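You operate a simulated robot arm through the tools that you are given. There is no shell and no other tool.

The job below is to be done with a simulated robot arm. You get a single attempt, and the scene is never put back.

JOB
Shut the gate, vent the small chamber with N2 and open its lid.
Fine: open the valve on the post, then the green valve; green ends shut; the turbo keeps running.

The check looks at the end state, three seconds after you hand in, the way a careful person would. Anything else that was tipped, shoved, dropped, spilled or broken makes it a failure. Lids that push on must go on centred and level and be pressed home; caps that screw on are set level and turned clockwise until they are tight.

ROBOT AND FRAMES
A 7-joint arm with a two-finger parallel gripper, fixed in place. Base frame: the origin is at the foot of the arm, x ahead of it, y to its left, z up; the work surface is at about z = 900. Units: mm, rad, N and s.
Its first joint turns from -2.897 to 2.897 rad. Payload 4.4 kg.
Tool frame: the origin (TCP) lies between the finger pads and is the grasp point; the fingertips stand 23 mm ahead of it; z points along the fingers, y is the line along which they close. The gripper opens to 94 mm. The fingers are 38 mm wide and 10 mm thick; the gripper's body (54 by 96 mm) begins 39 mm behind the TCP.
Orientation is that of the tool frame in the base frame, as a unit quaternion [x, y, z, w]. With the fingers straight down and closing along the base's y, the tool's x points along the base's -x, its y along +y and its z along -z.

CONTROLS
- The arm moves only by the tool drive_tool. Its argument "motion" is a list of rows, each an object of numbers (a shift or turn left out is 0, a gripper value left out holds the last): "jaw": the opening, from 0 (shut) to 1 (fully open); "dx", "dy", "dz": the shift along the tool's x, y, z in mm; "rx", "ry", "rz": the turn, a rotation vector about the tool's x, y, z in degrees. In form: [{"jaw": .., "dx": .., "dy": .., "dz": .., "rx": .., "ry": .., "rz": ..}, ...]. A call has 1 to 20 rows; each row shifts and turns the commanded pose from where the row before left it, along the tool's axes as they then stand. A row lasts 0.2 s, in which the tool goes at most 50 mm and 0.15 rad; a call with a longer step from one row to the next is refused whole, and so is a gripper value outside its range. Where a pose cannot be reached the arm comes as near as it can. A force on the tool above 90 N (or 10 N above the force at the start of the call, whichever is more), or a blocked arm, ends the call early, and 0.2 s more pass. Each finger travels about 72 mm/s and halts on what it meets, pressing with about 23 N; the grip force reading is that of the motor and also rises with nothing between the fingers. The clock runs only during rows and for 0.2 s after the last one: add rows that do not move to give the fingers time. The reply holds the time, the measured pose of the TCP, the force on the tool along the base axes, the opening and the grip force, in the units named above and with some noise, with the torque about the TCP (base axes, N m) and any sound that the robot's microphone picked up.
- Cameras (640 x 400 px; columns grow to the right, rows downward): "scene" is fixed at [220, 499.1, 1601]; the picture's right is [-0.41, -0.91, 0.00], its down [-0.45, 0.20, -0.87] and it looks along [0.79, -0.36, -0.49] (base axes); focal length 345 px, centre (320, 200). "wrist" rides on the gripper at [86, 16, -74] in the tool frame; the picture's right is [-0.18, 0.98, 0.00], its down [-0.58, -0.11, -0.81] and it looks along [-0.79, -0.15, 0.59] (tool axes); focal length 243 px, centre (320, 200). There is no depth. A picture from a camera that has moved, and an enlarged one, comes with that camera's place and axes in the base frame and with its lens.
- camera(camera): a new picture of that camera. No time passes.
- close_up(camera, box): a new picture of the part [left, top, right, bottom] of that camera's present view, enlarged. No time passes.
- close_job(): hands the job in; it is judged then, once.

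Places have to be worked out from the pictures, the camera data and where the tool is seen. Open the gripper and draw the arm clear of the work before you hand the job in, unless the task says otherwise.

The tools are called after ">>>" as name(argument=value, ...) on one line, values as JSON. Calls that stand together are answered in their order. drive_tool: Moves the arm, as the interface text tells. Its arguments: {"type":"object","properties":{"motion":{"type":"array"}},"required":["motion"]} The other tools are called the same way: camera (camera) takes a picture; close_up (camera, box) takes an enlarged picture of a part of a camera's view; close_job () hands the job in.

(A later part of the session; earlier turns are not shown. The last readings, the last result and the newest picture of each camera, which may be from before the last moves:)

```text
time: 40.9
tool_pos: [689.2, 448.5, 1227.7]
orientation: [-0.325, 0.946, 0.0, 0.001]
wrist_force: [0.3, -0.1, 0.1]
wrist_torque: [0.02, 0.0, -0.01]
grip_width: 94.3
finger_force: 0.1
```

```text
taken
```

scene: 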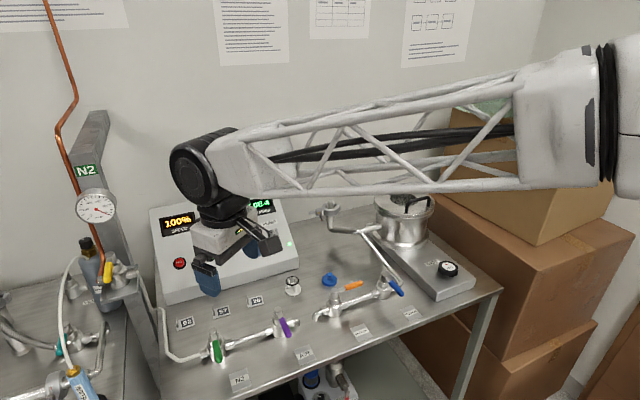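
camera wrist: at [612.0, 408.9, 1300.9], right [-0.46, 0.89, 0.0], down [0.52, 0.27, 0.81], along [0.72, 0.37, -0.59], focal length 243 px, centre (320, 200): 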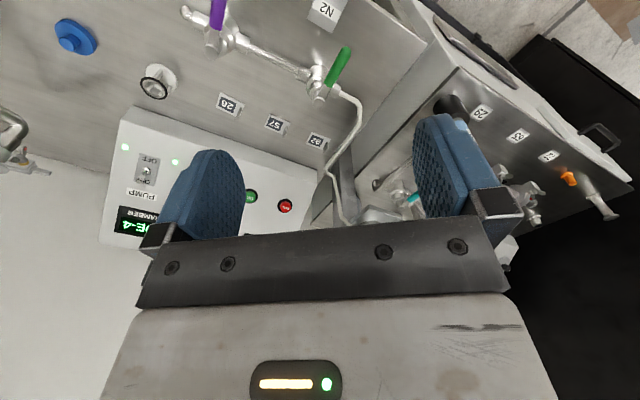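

The yellow valve is hidden behind the gripper from here; I go higher and farther around so the camera sees it.

>>> drive_tool(motion=[{"dx": -12.7, "dy": 17, "dz": -30.5}, {"dx": -12.7, "dy": 17, "dz": -30.5}, {"dx": -12.7, "dy": 17, "dz": -30.5}, {"dx": -12.7, "dy": 17, "dz": -30.5}])

>>> camera(camera="wrist")

>>> close_up(camera="wrist", box=[240, 60, 420, 220])

```text
time: 41.9
tool_pos: [690.0, 533.6, 1351.3]
orientation: [-0.324, 0.946, 0.0, 0.001]
wrist_force: [0.1, 0.1, -0.1]
wrist_torque: [-0.04, -0.01, -0.01]
grip_width: 94.1
finger_force: 0.0
```

```text
taken
camera wrist: at [611.2, 493.3, 1424.3], right [-0.46, 0.89, 0.0], down [0.53, 0.27, 0.81], along [0.72, 0.37, -0.59], focal length 243 px, centre (320, 200)
```

wrist: 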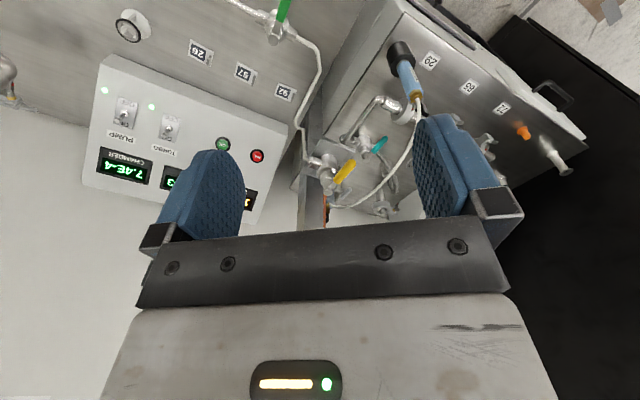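

```text
2.50 times, centred on (330, 140) of wrist
camera zoom: at [611.2, 493.3, 1424.3], right [-0.46, 0.89, 0.0], down [0.53, 0.27, 0.81], along [0.72, 0.37, -0.59], focal length 606 px, centre (295, 350)
```

zoom: 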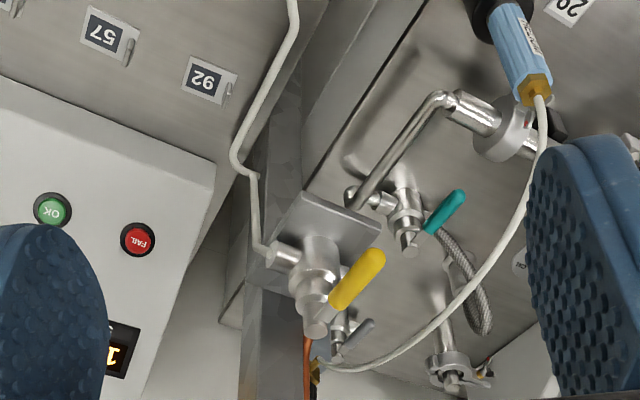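

Stem cap is at about (886, 651, 1172), the yellow lever's tip at about (820, 657, 1160): it points to -x, across the pipe, i.e. shut; opening should be counter-clockwise toward -y like the orange one. I set the tool yaw to 0 and tilt it 45° outward with the jaws closed to use as a pusher.

>>> drive_tool(motion=[{"rz": 7.56, "jaw": 0}, {"rz": 7.56}, {"rz": 7.56}, {"rz": 7.56}, {"rz": 7.56}, {"ry": -7.5}, {"ry": -7.5}, {"ry": -7.5}, {"ry": -7.5}, {"ry": -7.5}, {"ry": -7.5}, {}])

>>> camera(camera="wrist")

>>> camera(camera="scene")

```text
time: 44.5
tool_pos: [688.7, 533.9, 1350.1]
orientation: [-0.001, 0.923, 0.001, 0.384]
wrist_force: [-0.3, -0.8, -0.7]
wrist_torque: [0.02, 0.0, -0.01]
grip_width: 0.0
finger_force: 23.0
```

```text
taken
camera wrist: at [575.1, 550.2, 1340.1], right [0.13, 0.98, 0.13], down [-0.16, -0.11, 0.98], along [0.98, -0.15, 0.15], focal length 243 px, centre (320, 200)
```

wrist: 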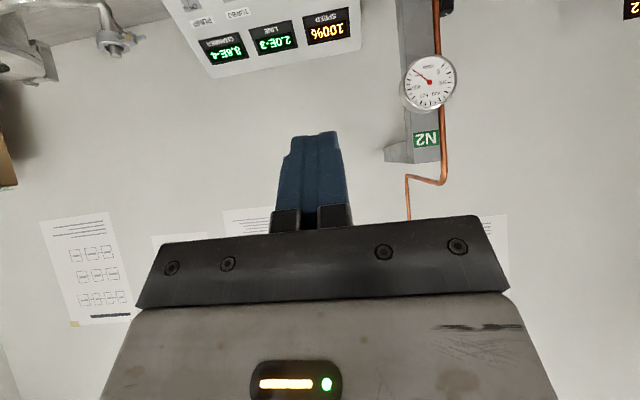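

```text
taken
```

scene: 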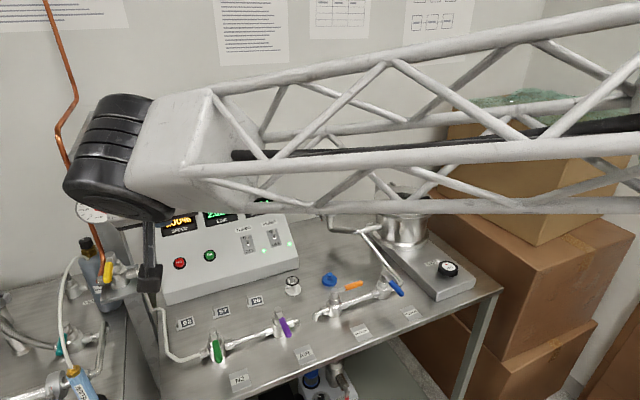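

Now I bring the closed fingertips in front of and to the +y side of the yellow lever, still at a distance.

>>> drive_tool(motion=[{"dx": 6.95, "dy": 26, "dz": 28.4}, {"dx": 6.95, "dy": 26, "dz": 28.4}, {"dx": 6.95, "dy": 26, "dz": 28.4}, {"dx": 6.95, "dy": 26, "dz": 28.4}, {"dx": 6.95, "dy": 26, "dz": 28.4}, {"dx": 6.95, "dy": 26, "dz": 28.4}, {}])

>>> camera(camera="wrist")

>>> camera(camera="scene")

```text
time: 46.1
tool_pos: [781.6, 688.8, 1198.6]
orientation: [0.001, 0.924, 0.0, 0.383]
wrist_force: [0.2, 0.1, -0.1]
wrist_torque: [0.02, -0.02, 0.0]
grip_width: 0.0
finger_force: 22.9
```

```text
taken
camera wrist: at [667.2, 705.4, 1189.9], right [0.13, 0.98, 0.13], down [-0.16, -0.11, 0.98], along [0.98, -0.15, 0.14], focal length 243 px, centre (320, 200)
```

wrist: 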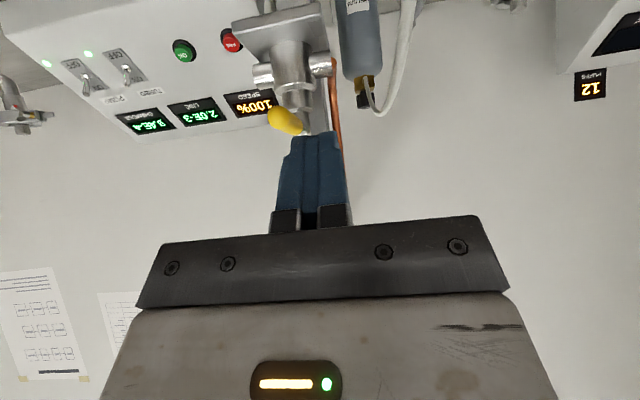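

```text
taken
```

scene: 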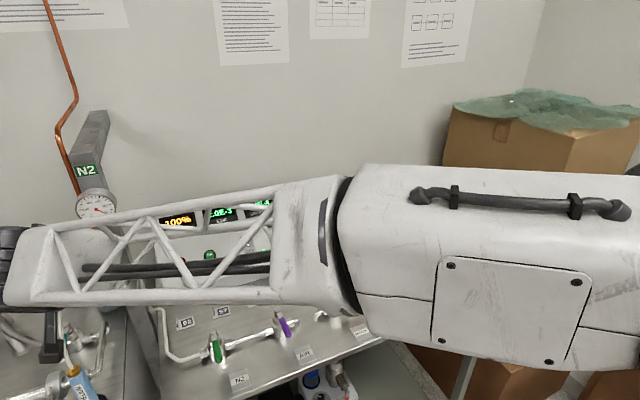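

>>> close_up(camera="wrist", box=[220, 40, 400, 170])

```text
3.08 times, centred on (310, 105) of wrist
camera zoom: at [667.2, 705.4, 1189.9], right [0.13, 0.98, 0.13], down [-0.16, -0.11, 0.98], along [0.98, -0.15, 0.14], focal length 746 px, centre (351, 492)
```

zoom: 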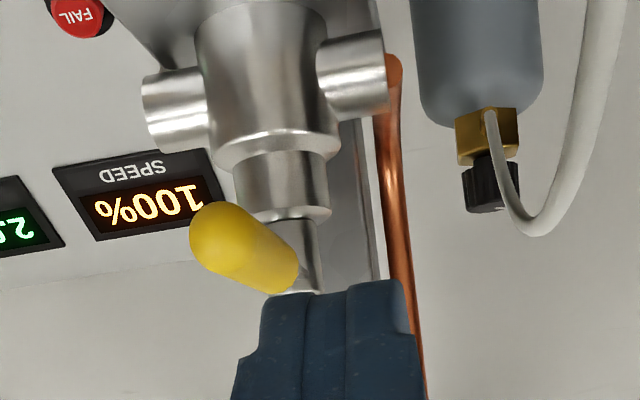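

Triangulating with the two wrist views: stem at about (903, 661), lever tip about (826, 662, 1157), lever about 16 mm thick. I slide the closed fingertips in along the +y side of the lever.

>>> drive_tool(motion=[{"dx": -4.7, "dy": 1, "dz": 20}, {"dx": -4.7, "dz": 20}, {"dx": -4.6, "dz": 19.7}, {}])

>>> camera(camera="wrist")

>>> close_up(camera="wrist", box=[220, 40, 400, 170])

```text
time: 47.1
tool_pos: [833.1, 688.6, 1168.0]
orientation: [0.0, 0.923, 0.0, 0.384]
wrist_force: [0.5, 0.3, -0.7]
wrist_torque: [-0.03, -0.01, -0.01]
grip_width: 0.0
finger_force: 23.2
```

```text
taken
camera wrist: at [720.0, 705.2, 1158.2], right [0.13, 0.98, 0.13], down [-0.16, -0.11, 0.98], along [0.98, -0.15, 0.14], focal length 243 px, centre (320, 200)
```

wrist: 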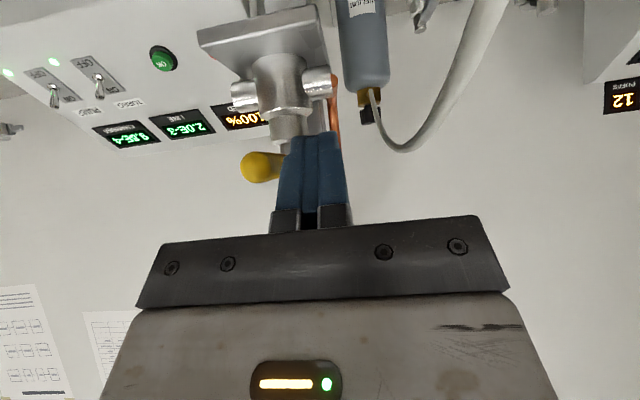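

```text
3.08 times, centred on (310, 105) of wrist
camera zoom: at [720.0, 705.2, 1158.2], right [0.13, 0.98, 0.13], down [-0.16, -0.11, 0.98], along [0.98, -0.15, 0.14], focal length 746 px, centre (351, 492)
```

zoom: 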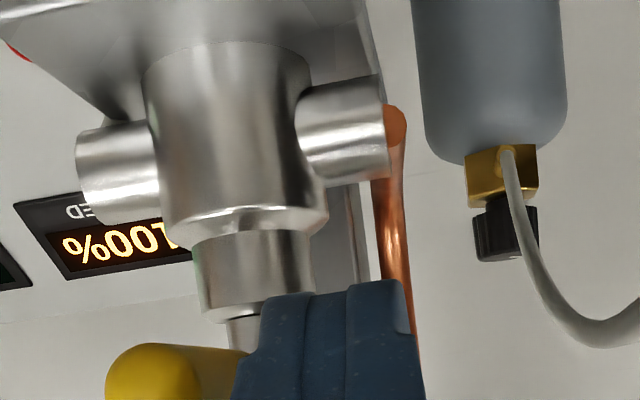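

Fingers sit beside the lever on its +y side. I push in -y along the arc about the stem, first half.

>>> drive_tool(motion=[{"dy": -5}, {"dy": -4.6}, {"dx": 0.2, "dy": -6.1, "dz": -0.2}, {"dx": 0.2, "dy": -6.1, "dz": -0.2}, {"dx": -0.95, "dy": -6, "dz": 0.95}, {"dx": -0.95, "dy": -6, "dz": 0.95}, {"dx": -2, "dy": -5.4, "dz": 2}, {"dx": -2, "dy": -5.4, "dz": 2}, {}])

>>> camera(camera="wrist")

>>> close_up(camera="wrist", box=[220, 40, 400, 170])

```text
time: 49.1
tool_pos: [837.9, 644.8, 1169.1]
orientation: [0.0, 0.924, 0.0, 0.383]
wrist_force: [1.1, 0.1, -0.1]
wrist_torque: [0.01, -0.01, -0.01]
grip_width: 0.1
finger_force: 23.4
```

```text
taken
camera wrist: at [725.4, 661.6, 1159.2], right [0.13, 0.98, 0.13], down [-0.16, -0.11, 0.98], along [0.98, -0.15, 0.14], focal length 243 px, centre (320, 200)
```

wrist: 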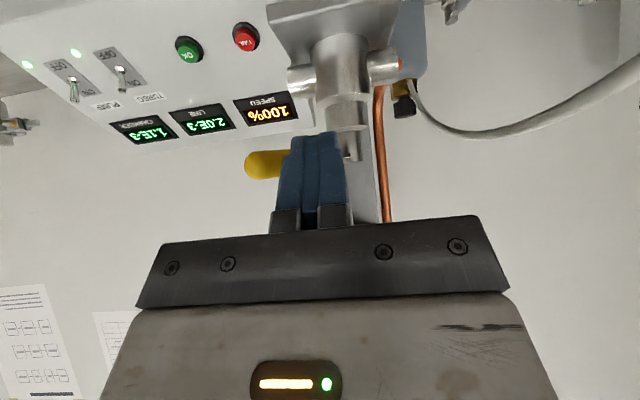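

```text
3.08 times, centred on (310, 105) of wrist
camera zoom: at [725.4, 661.6, 1159.2], right [0.13, 0.98, 0.13], down [-0.16, -0.11, 0.98], along [0.98, -0.15, 0.14], focal length 746 px, centre (351, 492)
```

zoom: 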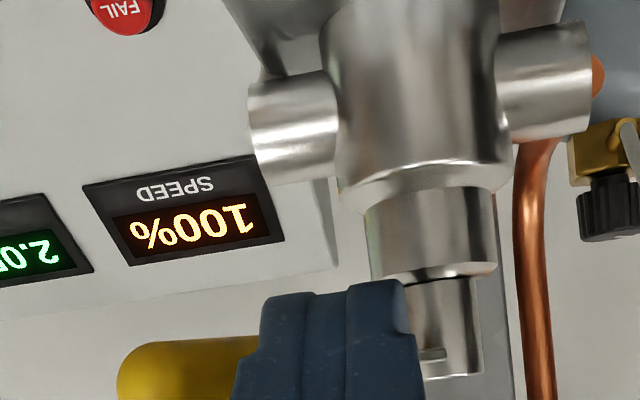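

The lever is swinging with the fingers at little force. I continue the second half of the arc, finishing with a push toward +x.

>>> drive_tool(motion=[{"dx": -2.9, "dy": -4.5, "dz": 2.9}, {"dx": -2.9, "dy": -4.4, "dz": 2.9}, {"dx": -3.6, "dy": -3.3, "dz": 3.6}, {"dx": -3.6, "dy": -3.3, "dz": 3.6}, {"dx": -4.1, "dy": -1.8, "dz": 4.1}, {"dx": -4.1, "dy": -1.8, "dz": 4.1}, {}])

>>> camera(camera="wrist")

>>> close_up(camera="wrist", box=[220, 40, 400, 170])

```text
time: 50.7
tool_pos: [870.5, 626.2, 1168.0]
orientation: [-0.001, 0.923, 0.001, 0.385]
wrist_force: [0.1, -0.3, 3.7]
wrist_torque: [-0.05, -0.11, 0.01]
grip_width: 0.2
finger_force: 23.4
```

```text
taken
camera wrist: at [756.0, 642.9, 1158.8], right [0.13, 0.98, 0.13], down [-0.16, -0.11, 0.98], along [0.98, -0.15, 0.14], focal length 243 px, centre (320, 200)
```

wrist: 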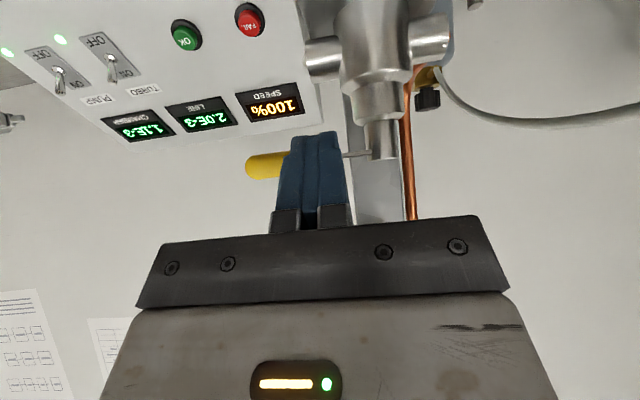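

```text
3.08 times, centred on (310, 105) of wrist
camera zoom: at [756.0, 642.9, 1158.8], right [0.13, 0.98, 0.13], down [-0.16, -0.11, 0.98], along [0.98, -0.15, 0.14], focal length 746 px, centre (351, 492)
```

zoom: 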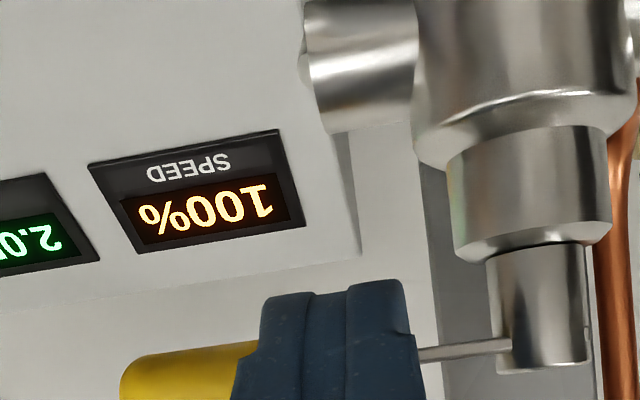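

The lever now lies nearly along -y. I push a few millimetres more toward +x to reach its stop, watching the force.

>>> drive_tool(motion=[{"dx": -1.8, "dz": 1.8}, {"dx": -1.8, "dz": 1.8}, {"dx": -1.4, "dz": 1.4}, {}])

>>> close_up(camera="wrist", box=[220, 40, 400, 170])

```text
time: 51.7
tool_pos: [875.5, 628.1, 1169.8]
orientation: [-0.001, 0.923, 0.001, 0.385]
wrist_force: [-35.6, 2.7, 17.8]
wrist_torque: [-0.14, -0.18, 0.2]
grip_width: 0.0
finger_force: 22.5
```

```text
3.08 times, centred on (310, 105) of wrist
camera zoom: at [761.4, 644.2, 1159.8], right [0.13, 0.98, 0.13], down [-0.16, -0.11, 0.98], along [0.98, -0.15, 0.15], focal length 746 px, centre (351, 492)
```

zoom: 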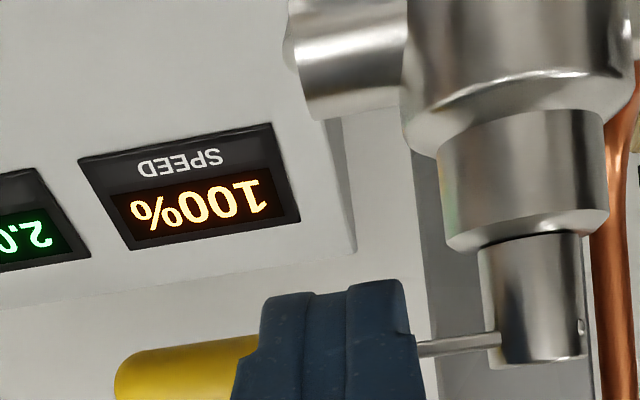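

Force rose to 36 N with the lever stalled — at its stop, along the pipe (open). I back out and go back to a viewing pose over the green valve.

>>> drive_tool(motion=[{"dz": -15}, {"dz": -40}, {"dz": -45}, {"dz": -45}, {"ry": 7.5, "dz": -10}, {"ry": 7.5}, {"ry": 7.5}, {"ry": 7.5}, {"ry": 7.5}, {"ry": 7.5}, {}])

>>> camera(camera="wrist")

>>> camera(camera="scene")

```text
time: 54.1
tool_pos: [766.9, 626.6, 1277.9]
orientation: [0.0, 1.0, 0.0, 0.0]
wrist_force: [-0.3, 0.3, 0.1]
wrist_torque: [0.01, 0.0, 0.04]
grip_width: 0.0
finger_force: 23.2
```

```text
taken
camera wrist: at [680.7, 643.6, 1351.2], right [0.18, 0.98, 0.0], down [0.58, -0.11, 0.81], along [0.79, -0.15, -0.59], focal length 243 px, centre (320, 200)
```

wrist: 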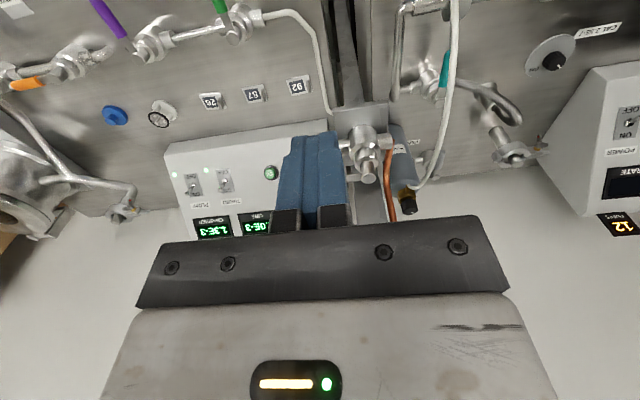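

```text
taken
```

scene: 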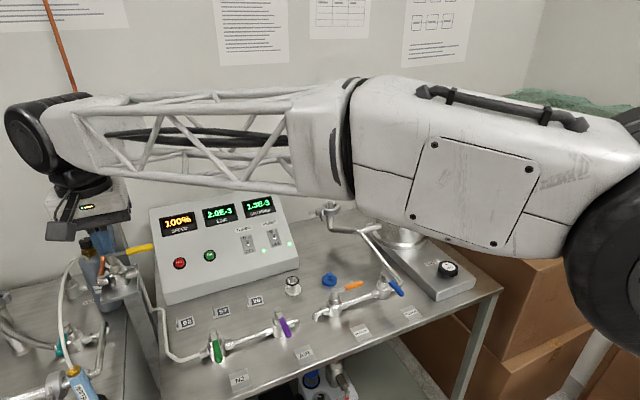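

The yellow lever now points along the pipe toward -y (open); chamber still ~1E-3 since green is shut. I move to view the green valve.

>>> drive_tool(motion=[{"dx": 25.4, "dy": -29.4, "dz": 10}, {"dx": 25.4, "dy": -29.4, "dz": 20}, {"dx": 25.4, "dy": -29.4, "dz": 30}, {"dx": 25.4, "dy": -29.4, "dz": 34}, {"dx": 25.4, "dy": -29.4, "dz": 34}, {}])

>>> camera(camera="wrist")

>>> close_up(camera="wrist", box=[230, 60, 430, 200])

>>> camera(camera="scene")

```text
refused: row 4 steps farther than a row can; nothing moved
```

```text
taken
camera wrist: at [680.7, 643.6, 1351.2], right [0.18, 0.98, 0.0], down [0.58, -0.11, 0.81], along [0.79, -0.15, -0.59], focal length 243 px, centre (320, 200)
```

wrist: 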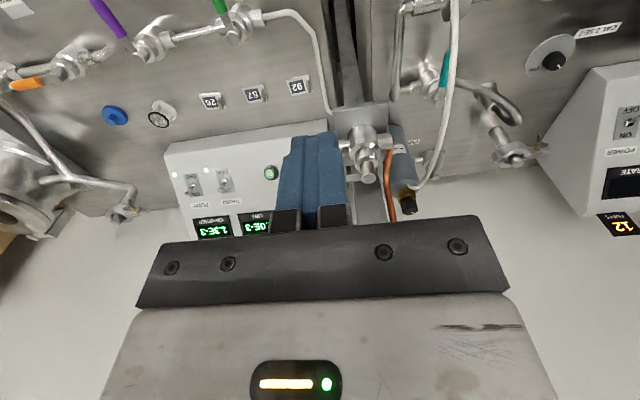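

```text
2.86 times, centred on (330, 130) of wrist
camera zoom: at [680.7, 643.6, 1351.2], right [0.18, 0.98, 0.0], down [0.58, -0.11, 0.81], along [0.79, -0.15, -0.59], focal length 693 px, centre (291, 400)
```

zoom: 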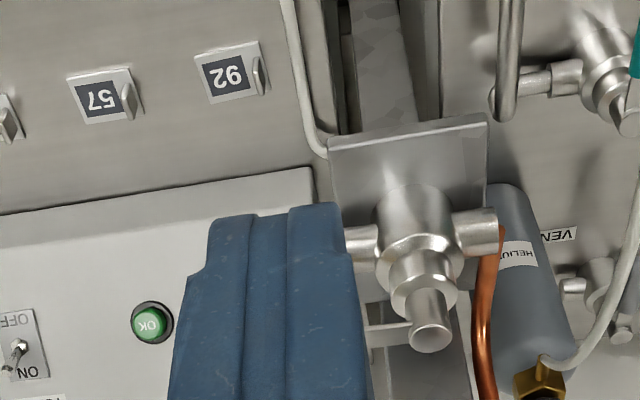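

```text
taken
```

scene: 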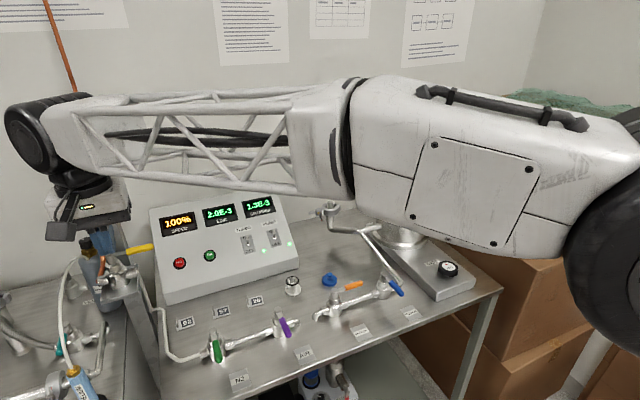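

One row was too long; I repeat with shorter steps.

>>> drive_tool(motion=[{"dx": 25.4, "dy": -29.4, "dz": 10}, {"dx": 25.4, "dy": -29.4, "dz": 20}, {"dx": 25.4, "dy": -29.4, "dz": 25}, {"dx": 25.4, "dy": -29.4, "dz": 25}, {"dx": 25.4, "dy": -29.4, "dz": 25}, {"dz": 23}, {}])

>>> camera(camera="wrist")

>>> close_up(camera="wrist", box=[230, 60, 430, 200])

>>> camera(camera="scene")

```text
time: 55.7
tool_pos: [640.6, 479.3, 1146.4]
orientation: [0.0, 1.0, 0.001, 0.002]
wrist_force: [-0.2, 0.4, -0.3]
wrist_torque: [-0.02, 0.0, -0.03]
grip_width: 0.0
finger_force: 23.4
```

```text
taken
camera wrist: at [554.6, 495.9, 1219.2], right [0.18, 0.98, 0.0], down [0.58, -0.11, 0.81], along [0.79, -0.15, -0.59], focal length 243 px, centre (320, 200)
```

wrist: 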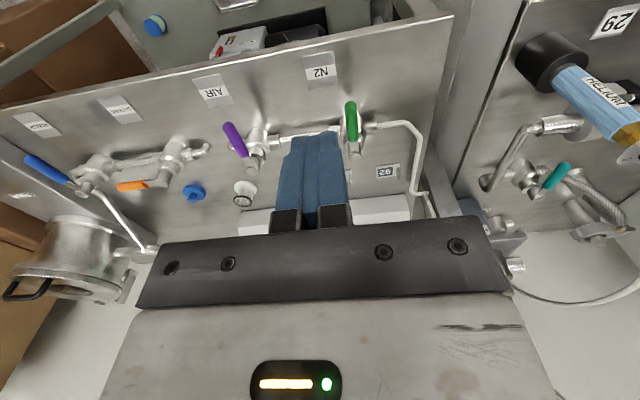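

```text
2.86 times, centred on (330, 130) of wrist
camera zoom: at [554.6, 495.9, 1219.2], right [0.18, 0.98, 0.0], down [0.58, -0.11, 0.81], along [0.79, -0.15, -0.59], focal length 693 px, centre (291, 400)
```

zoom: 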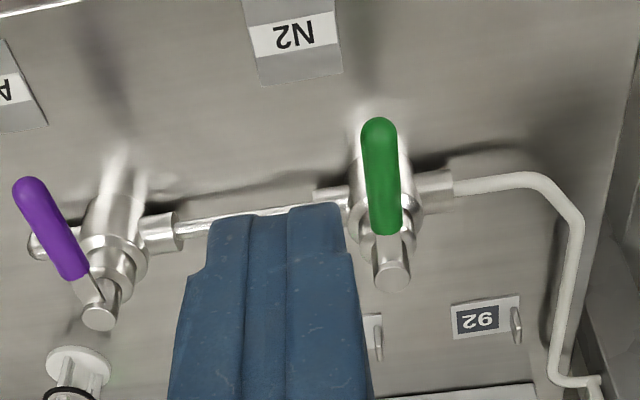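

```text
taken
```

scene: 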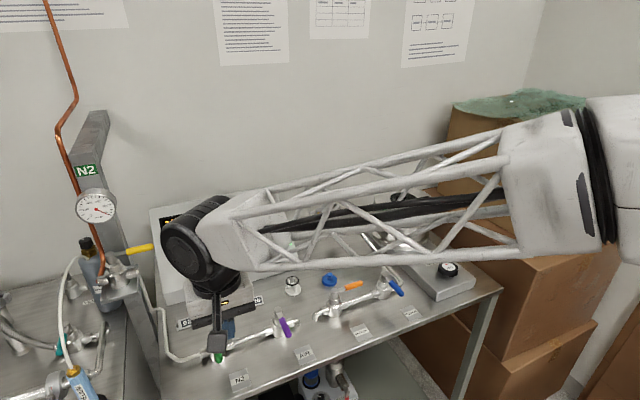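

Green valve: stem cap at about (795, 500, 974), lever along -x from there (tip ≈ (718, 501, 966)), shut. I go above the lever at (745, 501) with the jaw half open to straddle it.

>>> drive_tool(motion=[{"jaw": 0.5, "dx": -34.8, "dy": 7.2, "dz": 20}, {"jaw": 0.5, "dx": -34.8, "dy": 7.2, "dz": 25}, {"jaw": 0.5, "dx": -34.8, "dy": 7.2, "dz": 25}, {"jaw": 0.5, "dz": 16}, {"jaw": 0.5}])

>>> camera(camera="wrist")

>>> close_up(camera="scene", box=[140, 230, 340, 380])

```text
time: 56.9
tool_pos: [744.6, 499.6, 1063.7]
orientation: [0.0, 1.0, -0.001, 0.002]
wrist_force: [-0.3, -0.5, 0.6]
wrist_torque: [-0.01, 0.01, 0.0]
grip_width: 47.1
finger_force: 0.1
```

```text
taken
camera wrist: at [658.0, 516.7, 1136.9], right [0.18, 0.98, 0.0], down [0.58, -0.11, 0.81], along [0.79, -0.15, -0.59], focal length 243 px, centre (320, 200)
```

wrist: 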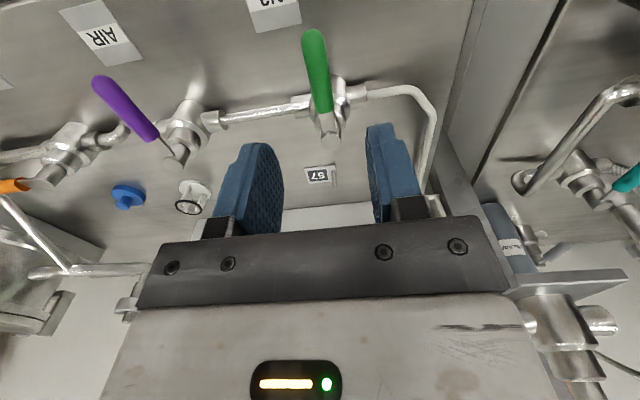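

```text
2.67 times, centred on (240, 305) of scene
camera zoom: at [220.0, 499.1, 1601.0], right [-0.41, -0.91, 0.0], down [-0.45, 0.2, -0.87], along [0.79, -0.36, -0.49], focal length 921 px, centre (533, -80)
```

zoom: 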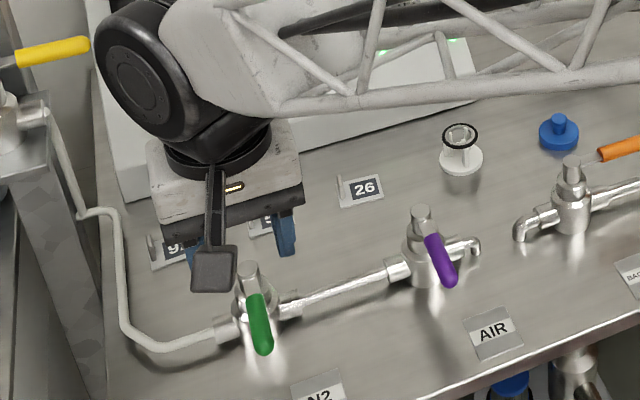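

The lever is seen centred between the fingers (tip (717, 501), stem (794, 501)). I lower so the fingers straddle it, tips at about z=952.

>>> drive_tool(motion=[{"dy": 1.4, "dz": 25}, {"dz": 25}, {"dz": 20}, {"dz": 17}, {}])

>>> camera(camera="wrist")

>>> close_up(camera="scene", box=[140, 230, 340, 380])

```text
time: 58.1
tool_pos: [744.2, 502.9, 975.6]
orientation: [0.0, 1.0, 0.0, 0.002]
wrist_force: [-0.2, 0.4, -0.1]
wrist_torque: [-0.02, 0.02, 0.03]
grip_width: 47.1
finger_force: 0.0
```

```text
taken
camera wrist: at [658.2, 518.8, 1049.6], right [0.18, 0.98, 0.0], down [0.58, -0.11, 0.81], along [0.79, -0.15, -0.59], focal length 243 px, centre (320, 200)
```

wrist: 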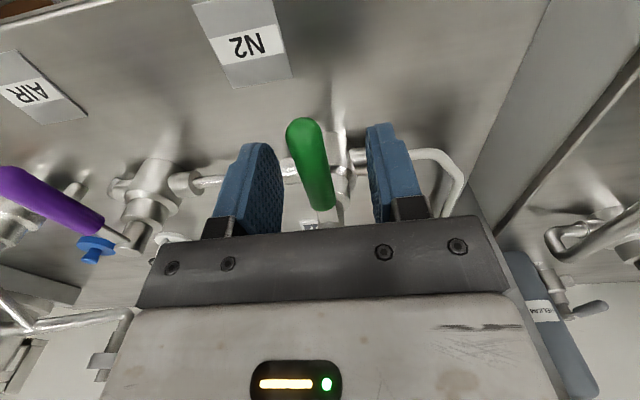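

```text
2.67 times, centred on (240, 305) of scene
camera zoom: at [220.0, 499.1, 1601.0], right [-0.41, -0.91, 0.0], down [-0.45, 0.2, -0.87], along [0.79, -0.36, -0.49], focal length 921 px, centre (533, -80)
```

zoom: 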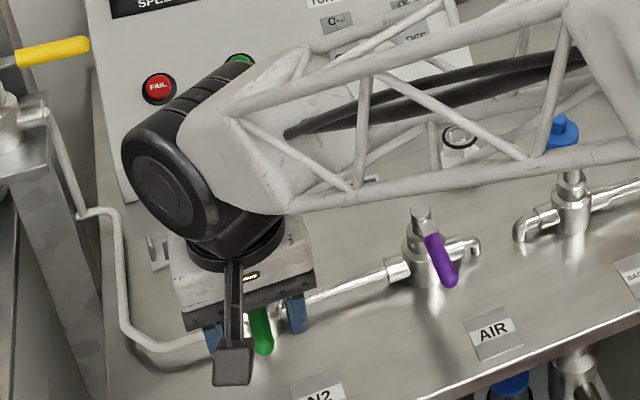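

Lever is nicely between the pads. I narrow the gap to ~28 mm and swing the lever counter-clockwise about the stem, 48° first.

>>> drive_tool(motion=[{"jaw": 0.3, "dy": -1.8}, {"jaw": 0.3}, {"dx": -0.27, "dy": -5.23, "rz": -6}, {"dx": -0.27, "dy": -5.23, "rz": -6}, {"dx": -0.27, "dy": -5.23, "rz": -6}, {"dx": -0.27, "dy": -5.23, "rz": -6}, {"dx": -0.27, "dy": -5.23, "rz": -6}, {"dx": -0.27, "dy": -5.23, "rz": -6}, {"dx": -0.27, "dy": -5.23, "rz": -6}, {"dx": -0.27, "dy": -5.23, "rz": -6}, {}])

>>> camera(camera="wrist")

>>> camera(camera="scene")

```text
time: 60.5
tool_pos: [762.0, 463.7, 976.0]
orientation: [-0.408, 0.913, 0.0, 0.0]
wrist_force: [0.2, 0.2, 0.1]
wrist_torque: [0.04, -0.01, -0.01]
grip_width: 28.3
finger_force: 0.0
```

```text
taken
camera wrist: at [691.4, 410.6, 1049.7], right [-0.61, 0.79, 0.0], down [0.47, 0.36, 0.81], along [0.64, 0.49, -0.59], focal length 243 px, centre (320, 200)
```

wrist: 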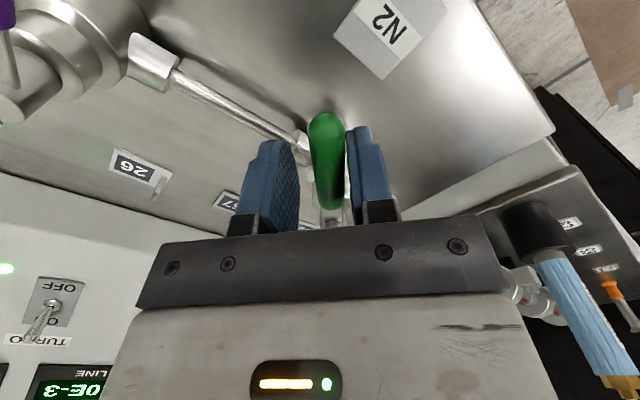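

```text
taken
```

scene: 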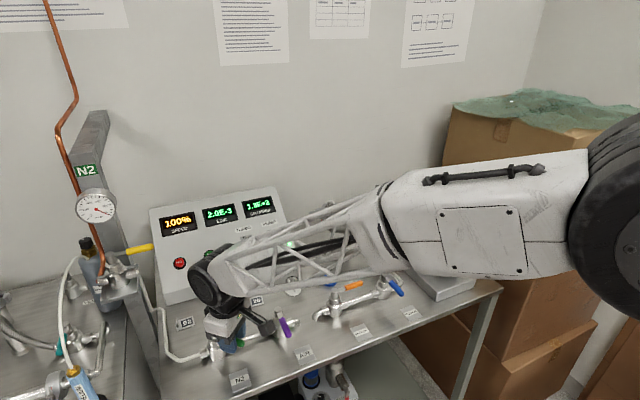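

The lever follows (48°) with no force. The wrist camera will pass well above the purple valve (cap z≈974 vs ≈1030). I continue to 90°.

>>> drive_tool(motion=[{"dx": -0.27, "dy": -5.23, "rz": -6}, {"dx": -0.27, "dy": -5.23, "rz": -6}, {"dx": -0.27, "dy": -5.23, "rz": -6}, {"dx": -0.27, "dy": -5.23, "rz": -6}, {"dx": -0.27, "dy": -5.23, "rz": -6}, {"dx": -0.27, "dy": -5.23, "rz": -6}, {"dx": -0.27, "dy": -5.23, "rz": -6}, {}])

>>> camera(camera="wrist")

>>> camera(camera="scene")

>>> close_up(camera="scene", box=[150, 185, 300, 275])

```text
time: 62.3
tool_pos: [796.0, 450.7, 978.7]
orientation: [0.707, -0.707, 0.0, 0.0]
wrist_force: [0.2, 0.2, 1.2]
wrist_torque: [-0.03, 0.03, -0.02]
grip_width: 28.1
finger_force: 0.1
```

```text
taken
camera wrist: at [779.4, 365.4, 1051.2], right [-0.98, 0.18, 0.0], down [0.11, 0.58, 0.81], along [0.15, 0.79, -0.59], focal length 243 px, centre (320, 200)
```

wrist: 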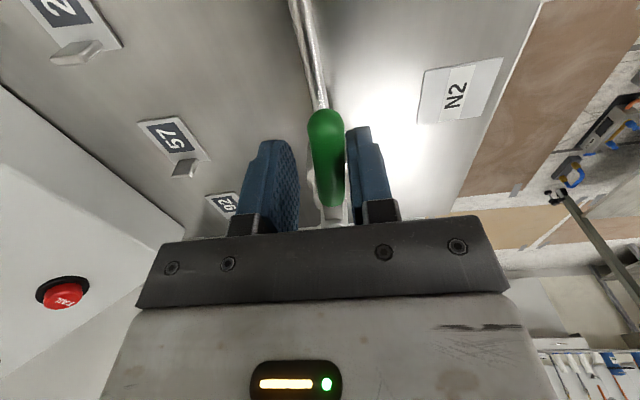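

```text
taken
```

scene: 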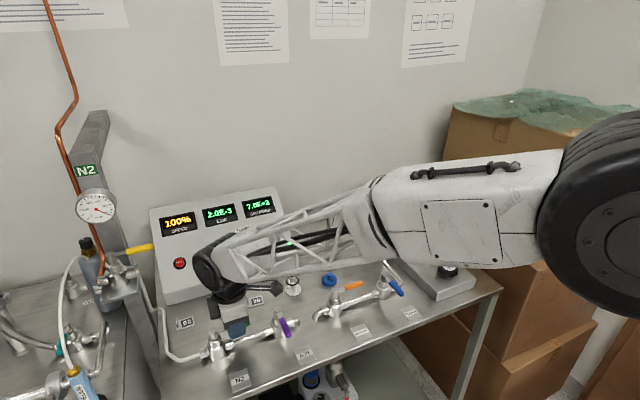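

```text
4.27 times, centred on (225, 230) of scene
camera zoom: at [220.0, 499.1, 1601.0], right [-0.41, -0.91, 0.0], down [-0.45, 0.2, -0.87], along [0.79, -0.36, -0.49], focal length 1474 px, centre (725, 72)
```

zoom: 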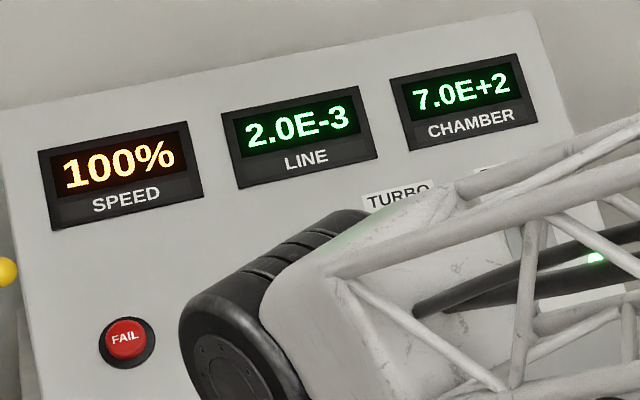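

Chamber is venting: 7.0E+2 mbar, turbo still 100 %, line unaffected. I wait briefly in place and read again.

>>> drive_tool(motion=[{}, {}, {}])

>>> close_up(camera="scene", box=[150, 185, 300, 275])

```text
time: 63.1
tool_pos: [794.9, 452.4, 976.9]
orientation: [-0.707, 0.707, -0.001, 0.001]
wrist_force: [0.0, 0.4, 0.1]
wrist_torque: [0.0, -0.01, -0.02]
grip_width: 28.1
finger_force: 0.0
```

```text
4.27 times, centred on (225, 230) of scene
camera zoom: at [220.0, 499.1, 1601.0], right [-0.41, -0.91, 0.0], down [-0.45, 0.2, -0.87], along [0.79, -0.36, -0.49], focal length 1474 px, centre (725, 72)
```

zoom: 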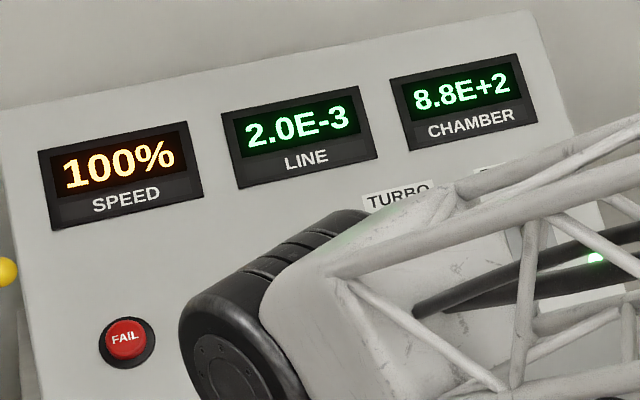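

8.8E+2 and rising; I wait another 0.8 s.

>>> drive_tool(motion=[{}, {}, {}])

>>> close_up(camera="scene", box=[150, 185, 300, 275])

```text
time: 63.9
tool_pos: [794.8, 451.1, 978.0]
orientation: [-0.707, 0.707, -0.001, 0.0]
wrist_force: [-0.2, 0.2, 0.6]
wrist_torque: [0.01, 0.01, 0.01]
grip_width: 28.4
finger_force: 0.1
```

```text
4.27 times, centred on (225, 230) of scene
camera zoom: at [220.0, 499.1, 1601.0], right [-0.41, -0.91, 0.0], down [-0.45, 0.2, -0.87], along [0.79, -0.36, -0.49], focal length 1474 px, centre (725, 72)
```

zoom: 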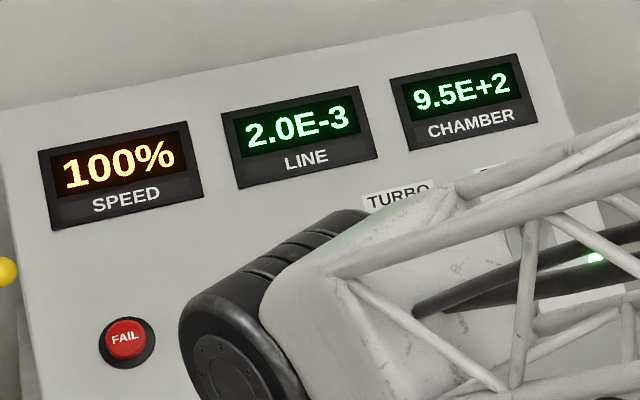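

It converges toward about 1.0E+3; I wait ~2 s more.

>>> drive_tool(motion=[{}, {}, {}, {}, {}, {}, {}, {}, {}])

>>> close_up(camera="scene", box=[150, 185, 300, 275])

```text
time: 65.9
tool_pos: [795.4, 451.3, 976.7]
orientation: [0.707, -0.707, 0.0, 0.0]
wrist_force: [0.0, -0.6, -0.6]
wrist_torque: [-0.02, 0.01, 0.02]
grip_width: 28.2
finger_force: 0.2
```

```text
4.27 times, centred on (225, 230) of scene
camera zoom: at [220.0, 499.1, 1601.0], right [-0.41, -0.91, 0.0], down [-0.45, 0.2, -0.87], along [0.79, -0.36, -0.49], focal length 1474 px, centre (725, 72)
```

zoom: 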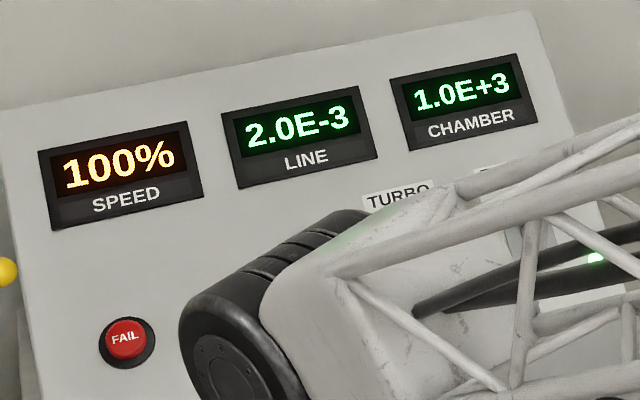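

Chamber reads 1.0E+3 – vented. After another short wait I swing the green lever back clockwise to shut it.

>>> drive_tool(motion=[{}, {}, {}, {}, {}, {"dx": -0.27, "dy": 5.23, "rz": 6}, {"dx": -0.27, "dy": 5.23, "rz": 6}, {"dx": -0.27, "dy": 5.23, "rz": 6}, {"dx": -0.27, "dy": 5.23, "rz": 6}, {"dx": -0.27, "dy": 5.23, "rz": 6}, {"dx": -0.27, "dy": 5.23, "rz": 6}, {"dx": -0.27, "dy": 5.23, "rz": 6}, {"dx": -0.27, "dy": 5.23, "rz": 6}, {"dx": -0.27, "dy": 5.23, "rz": 6}, {"dx": -0.27, "dy": 5.23, "rz": 6}, {"dx": -0.27, "dy": 5.23, "rz": 6}, {"dx": -0.27, "dy": 5.23, "rz": 6}, {"dx": -0.27, "dy": 5.23, "rz": 6}, {}])

>>> camera(camera="wrist")

>>> camera(camera="scene")

```text
time: 69.9
tool_pos: [746.5, 490.5, 976.0]
orientation: [-0.104, 0.995, 0.0, 0.001]
wrist_force: [-0.7, -1.2, 0.4]
wrist_torque: [0.01, 0.04, 0.02]
grip_width: 28.3
finger_force: 0.4
```

```text
taken
camera wrist: at [658.3, 488.6, 1049.4], right [-0.02, 1.0, 0.0], down [0.59, 0.01, 0.81], along [0.81, 0.02, -0.59], focal length 243 px, centre (320, 200)
```

wrist: 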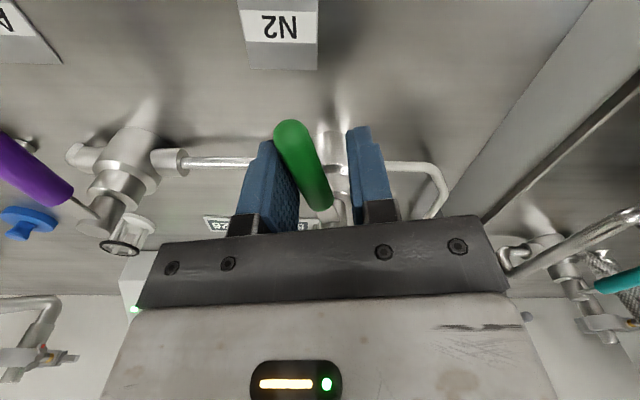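

```text
taken
```

scene: 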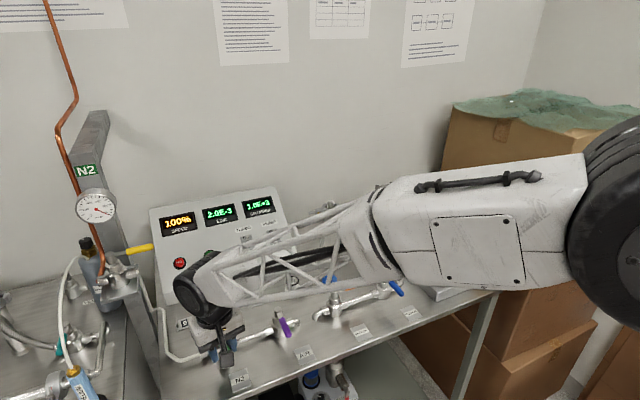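

Tool at 12° and the lever lags about 7°. I continue past 0° gently until the lever meets its shut stop.

>>> drive_tool(motion=[{"dx": -0.27, "dy": 5.23, "rz": 6}, {"dx": -0.27, "dy": 5.23, "rz": 6}, {"dx": -0.06, "dy": 2.6, "rz": 3}, {"dx": -0.06, "dy": 2.6, "rz": 3}, {}])

>>> camera(camera="wrist")

```text
time: 71.1
tool_pos: [746.4, 506.8, 976.1]
orientation: [0.053, 0.999, -0.001, 0.001]
wrist_force: [0.3, -5.7, -0.2]
wrist_torque: [-0.02, 0.01, 0.1]
grip_width: 30.5
finger_force: 2.7
```

```text
taken
camera wrist: at [662.1, 531.9, 1049.6], right [0.29, 0.96, 0.0], down [0.56, -0.17, 0.81], along [0.77, -0.23, -0.59], focal length 243 px, centre (320, 200)
```

wrist: 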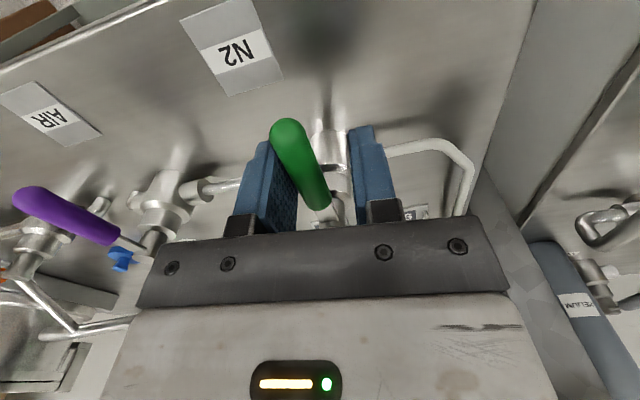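

The -y finger is pressing the lever (gap spread to 30.5 mm), and the lever again lies along -x. One small extra push to be sure it is at the stop.

>>> drive_tool(motion=[{"dy": 2}, {"dy": 2}, {}])

>>> close_up(camera="wrist", box=[230, 90, 430, 230])

```text
time: 71.9
tool_pos: [745.4, 509.4, 975.1]
orientation: [0.053, 0.999, 0.0, 0.0]
wrist_force: [2.7, -19.9, -2.6]
wrist_torque: [-0.08, -0.03, 0.42]
grip_width: 36.5
finger_force: 9.9
```

```text
2.86 times, centred on (330, 160) of wrist
camera zoom: at [662.3, 535.6, 1049.6], right [0.29, 0.96, 0.0], down [0.57, -0.17, 0.81], along [0.77, -0.23, -0.59], focal length 693 px, centre (291, 314)
```

zoom: 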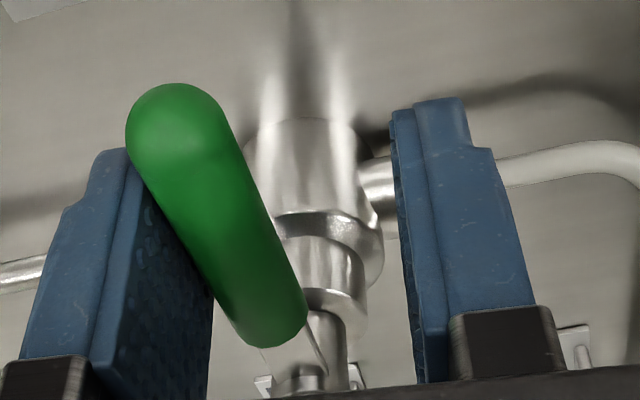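

The lever is firmly at its shut stop. I centre over it, open the jaw, and lift straight up.

>>> drive_tool(motion=[{"jaw": 0.5, "dy": -5}, {"jaw": 0.5, "dy": -3}, {"jaw": 0.5}, {"dz": -25}, {"dz": -40}, {"dz": -45}, {"dz": -45}, {"dz": -45, "rz": -6}, {}])

>>> camera(camera="wrist")

>>> camera(camera="scene")

```text
time: 73.9
tool_pos: [744.4, 499.5, 1176.4]
orientation: [-0.001, 1.0, 0.0, 0.003]
wrist_force: [0.2, 0.2, 0.7]
wrist_torque: [-0.01, -0.02, 0.02]
grip_width: 46.9
finger_force: 0.2
```

```text
taken
camera wrist: at [657.4, 515.4, 1250.1], right [0.18, 0.98, 0.0], down [0.58, -0.11, 0.81], along [0.79, -0.15, -0.59], focal length 243 px, centre (320, 200)
```

wrist: 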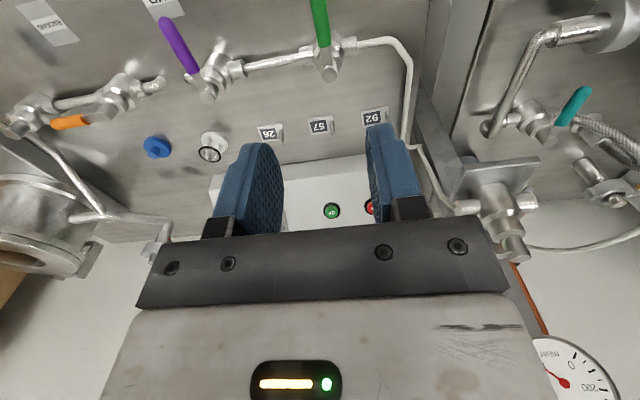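

```text
taken
```

scene: 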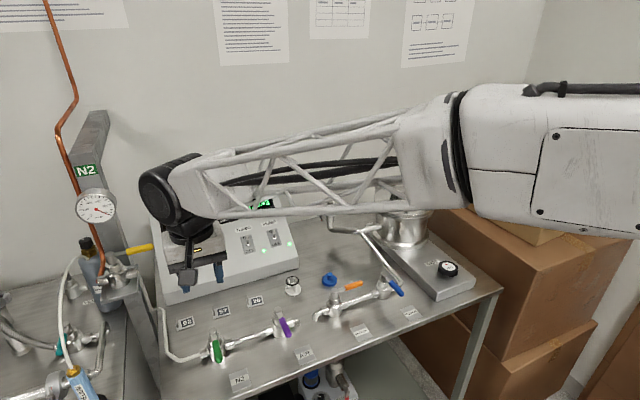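

Green is back at its shut position and yellow stays open. Now I travel at height to the chamber to inspect the lid, hinge and handle.

>>> drive_tool(motion=[{"dy": -45, "dz": -20}, {"dy": -45, "dz": -20}, {"dy": -45, "dz": -20}, {"dy": -45, "dz": -20}, {"dy": -45, "dz": -20}, {"dy": -45, "dz": -20}, {"dy": -49}, {"dy": -49}, {"dy": -49}, {"dy": -49}, {"dy": -49}, {"dy": -49}, {"dy": -20}, {}])

>>> camera(camera="wrist")

>>> close_up(camera="wrist", box=[200, 30, 440, 220])

>>> camera(camera="scene")

```text
time: 76.9
tool_pos: [746.1, -81.2, 1296.4]
orientation: [0.0, 1.0, 0.001, 0.001]
wrist_force: [0.4, 0.3, -0.3]
wrist_torque: [-0.02, -0.02, 0.03]
grip_width: 47.0
finger_force: 0.0
```

```text
taken
camera wrist: at [659.5, -65.5, 1370.3], right [0.18, 0.98, 0.0], down [0.58, -0.11, 0.81], along [0.79, -0.15, -0.59], focal length 243 px, centre (320, 200)
```

wrist: 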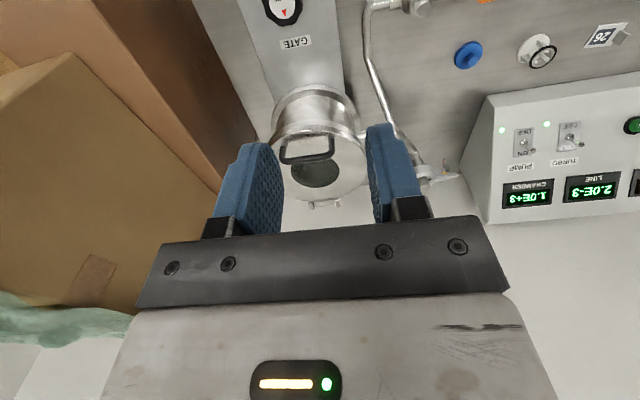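

```text
2.11 times, centred on (320, 125) of wrist
camera zoom: at [659.5, -65.5, 1370.3], right [0.18, 0.98, 0.0], down [0.58, -0.11, 0.81], along [0.79, -0.15, -0.59], focal length 511 px, centre (320, 358)
```

zoom: 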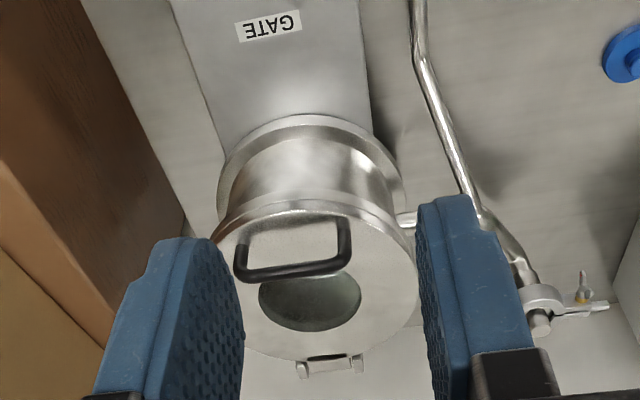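

```text
taken
```

scene: 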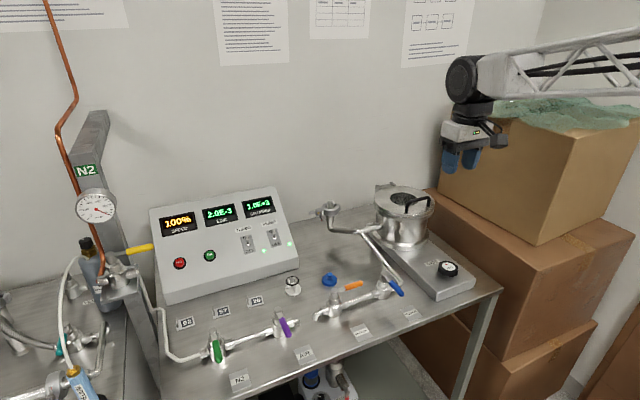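

Lid handle is an arched bar near the robot-side edge of the lid, hinge at the far (+x) side. I zoom in and move to a second viewpoint to measure it.

>>> close_up(camera="scene", box=[350, 165, 460, 260])

>>> drive_tool(motion=[{"jaw": 1, "dx": -20, "dy": -12, "dz": 5}, {"dx": -20, "dy": -12, "dz": 5}, {"dx": -20, "dy": -12, "dz": 5}, {"dx": -20, "dy": -12, "dz": 5}, {}])

>>> camera(camera="wrist")

>>> close_up(camera="wrist", box=[220, 50, 420, 220])

```text
4.21 times, centred on (405, 212) of scene
camera zoom: at [220.0, 499.1, 1601.0], right [-0.41, -0.91, 0.0], down [-0.45, 0.2, -0.87], along [0.79, -0.36, -0.49], focal length 1454 px, centre (-38, 147)
```

zoom: 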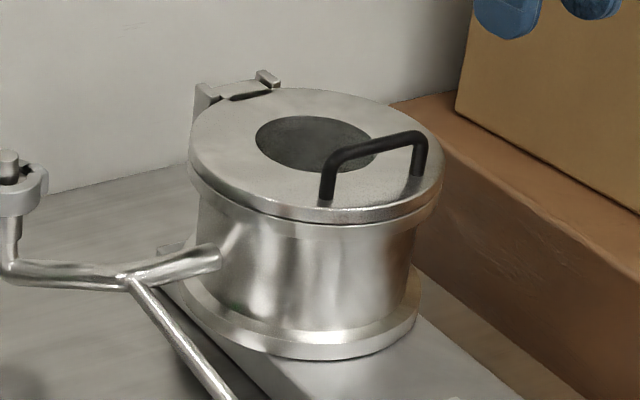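

```text
time: 78.1
tool_pos: [824.2, -129.0, 1277.1]
orientation: [0.0, 1.0, 0.0, 0.001]
wrist_force: [-0.6, -0.7, 0.2]
wrist_torque: [-0.02, 0.03, 0.01]
grip_width: 94.3
finger_force: 0.0
```

```text
taken
camera wrist: at [738.2, -113.8, 1349.7], right [0.18, 0.98, 0.0], down [0.58, -0.11, 0.81], along [0.79, -0.15, -0.59], focal length 243 px, centre (320, 200)
```

wrist: 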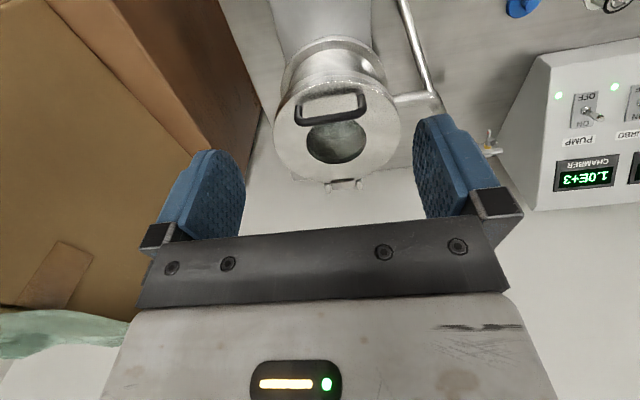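

```text
2.35 times, centred on (320, 135) of wrist
camera zoom: at [738.2, -113.8, 1349.7], right [0.18, 0.98, 0.0], down [0.58, -0.11, 0.81], along [0.79, -0.15, -0.59], focal length 571 px, centre (320, 353)
```

zoom: 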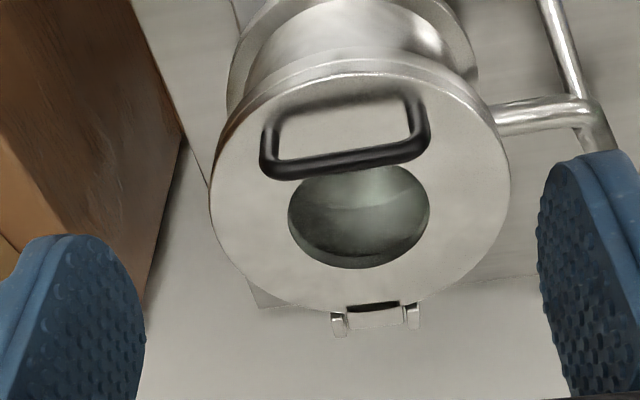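

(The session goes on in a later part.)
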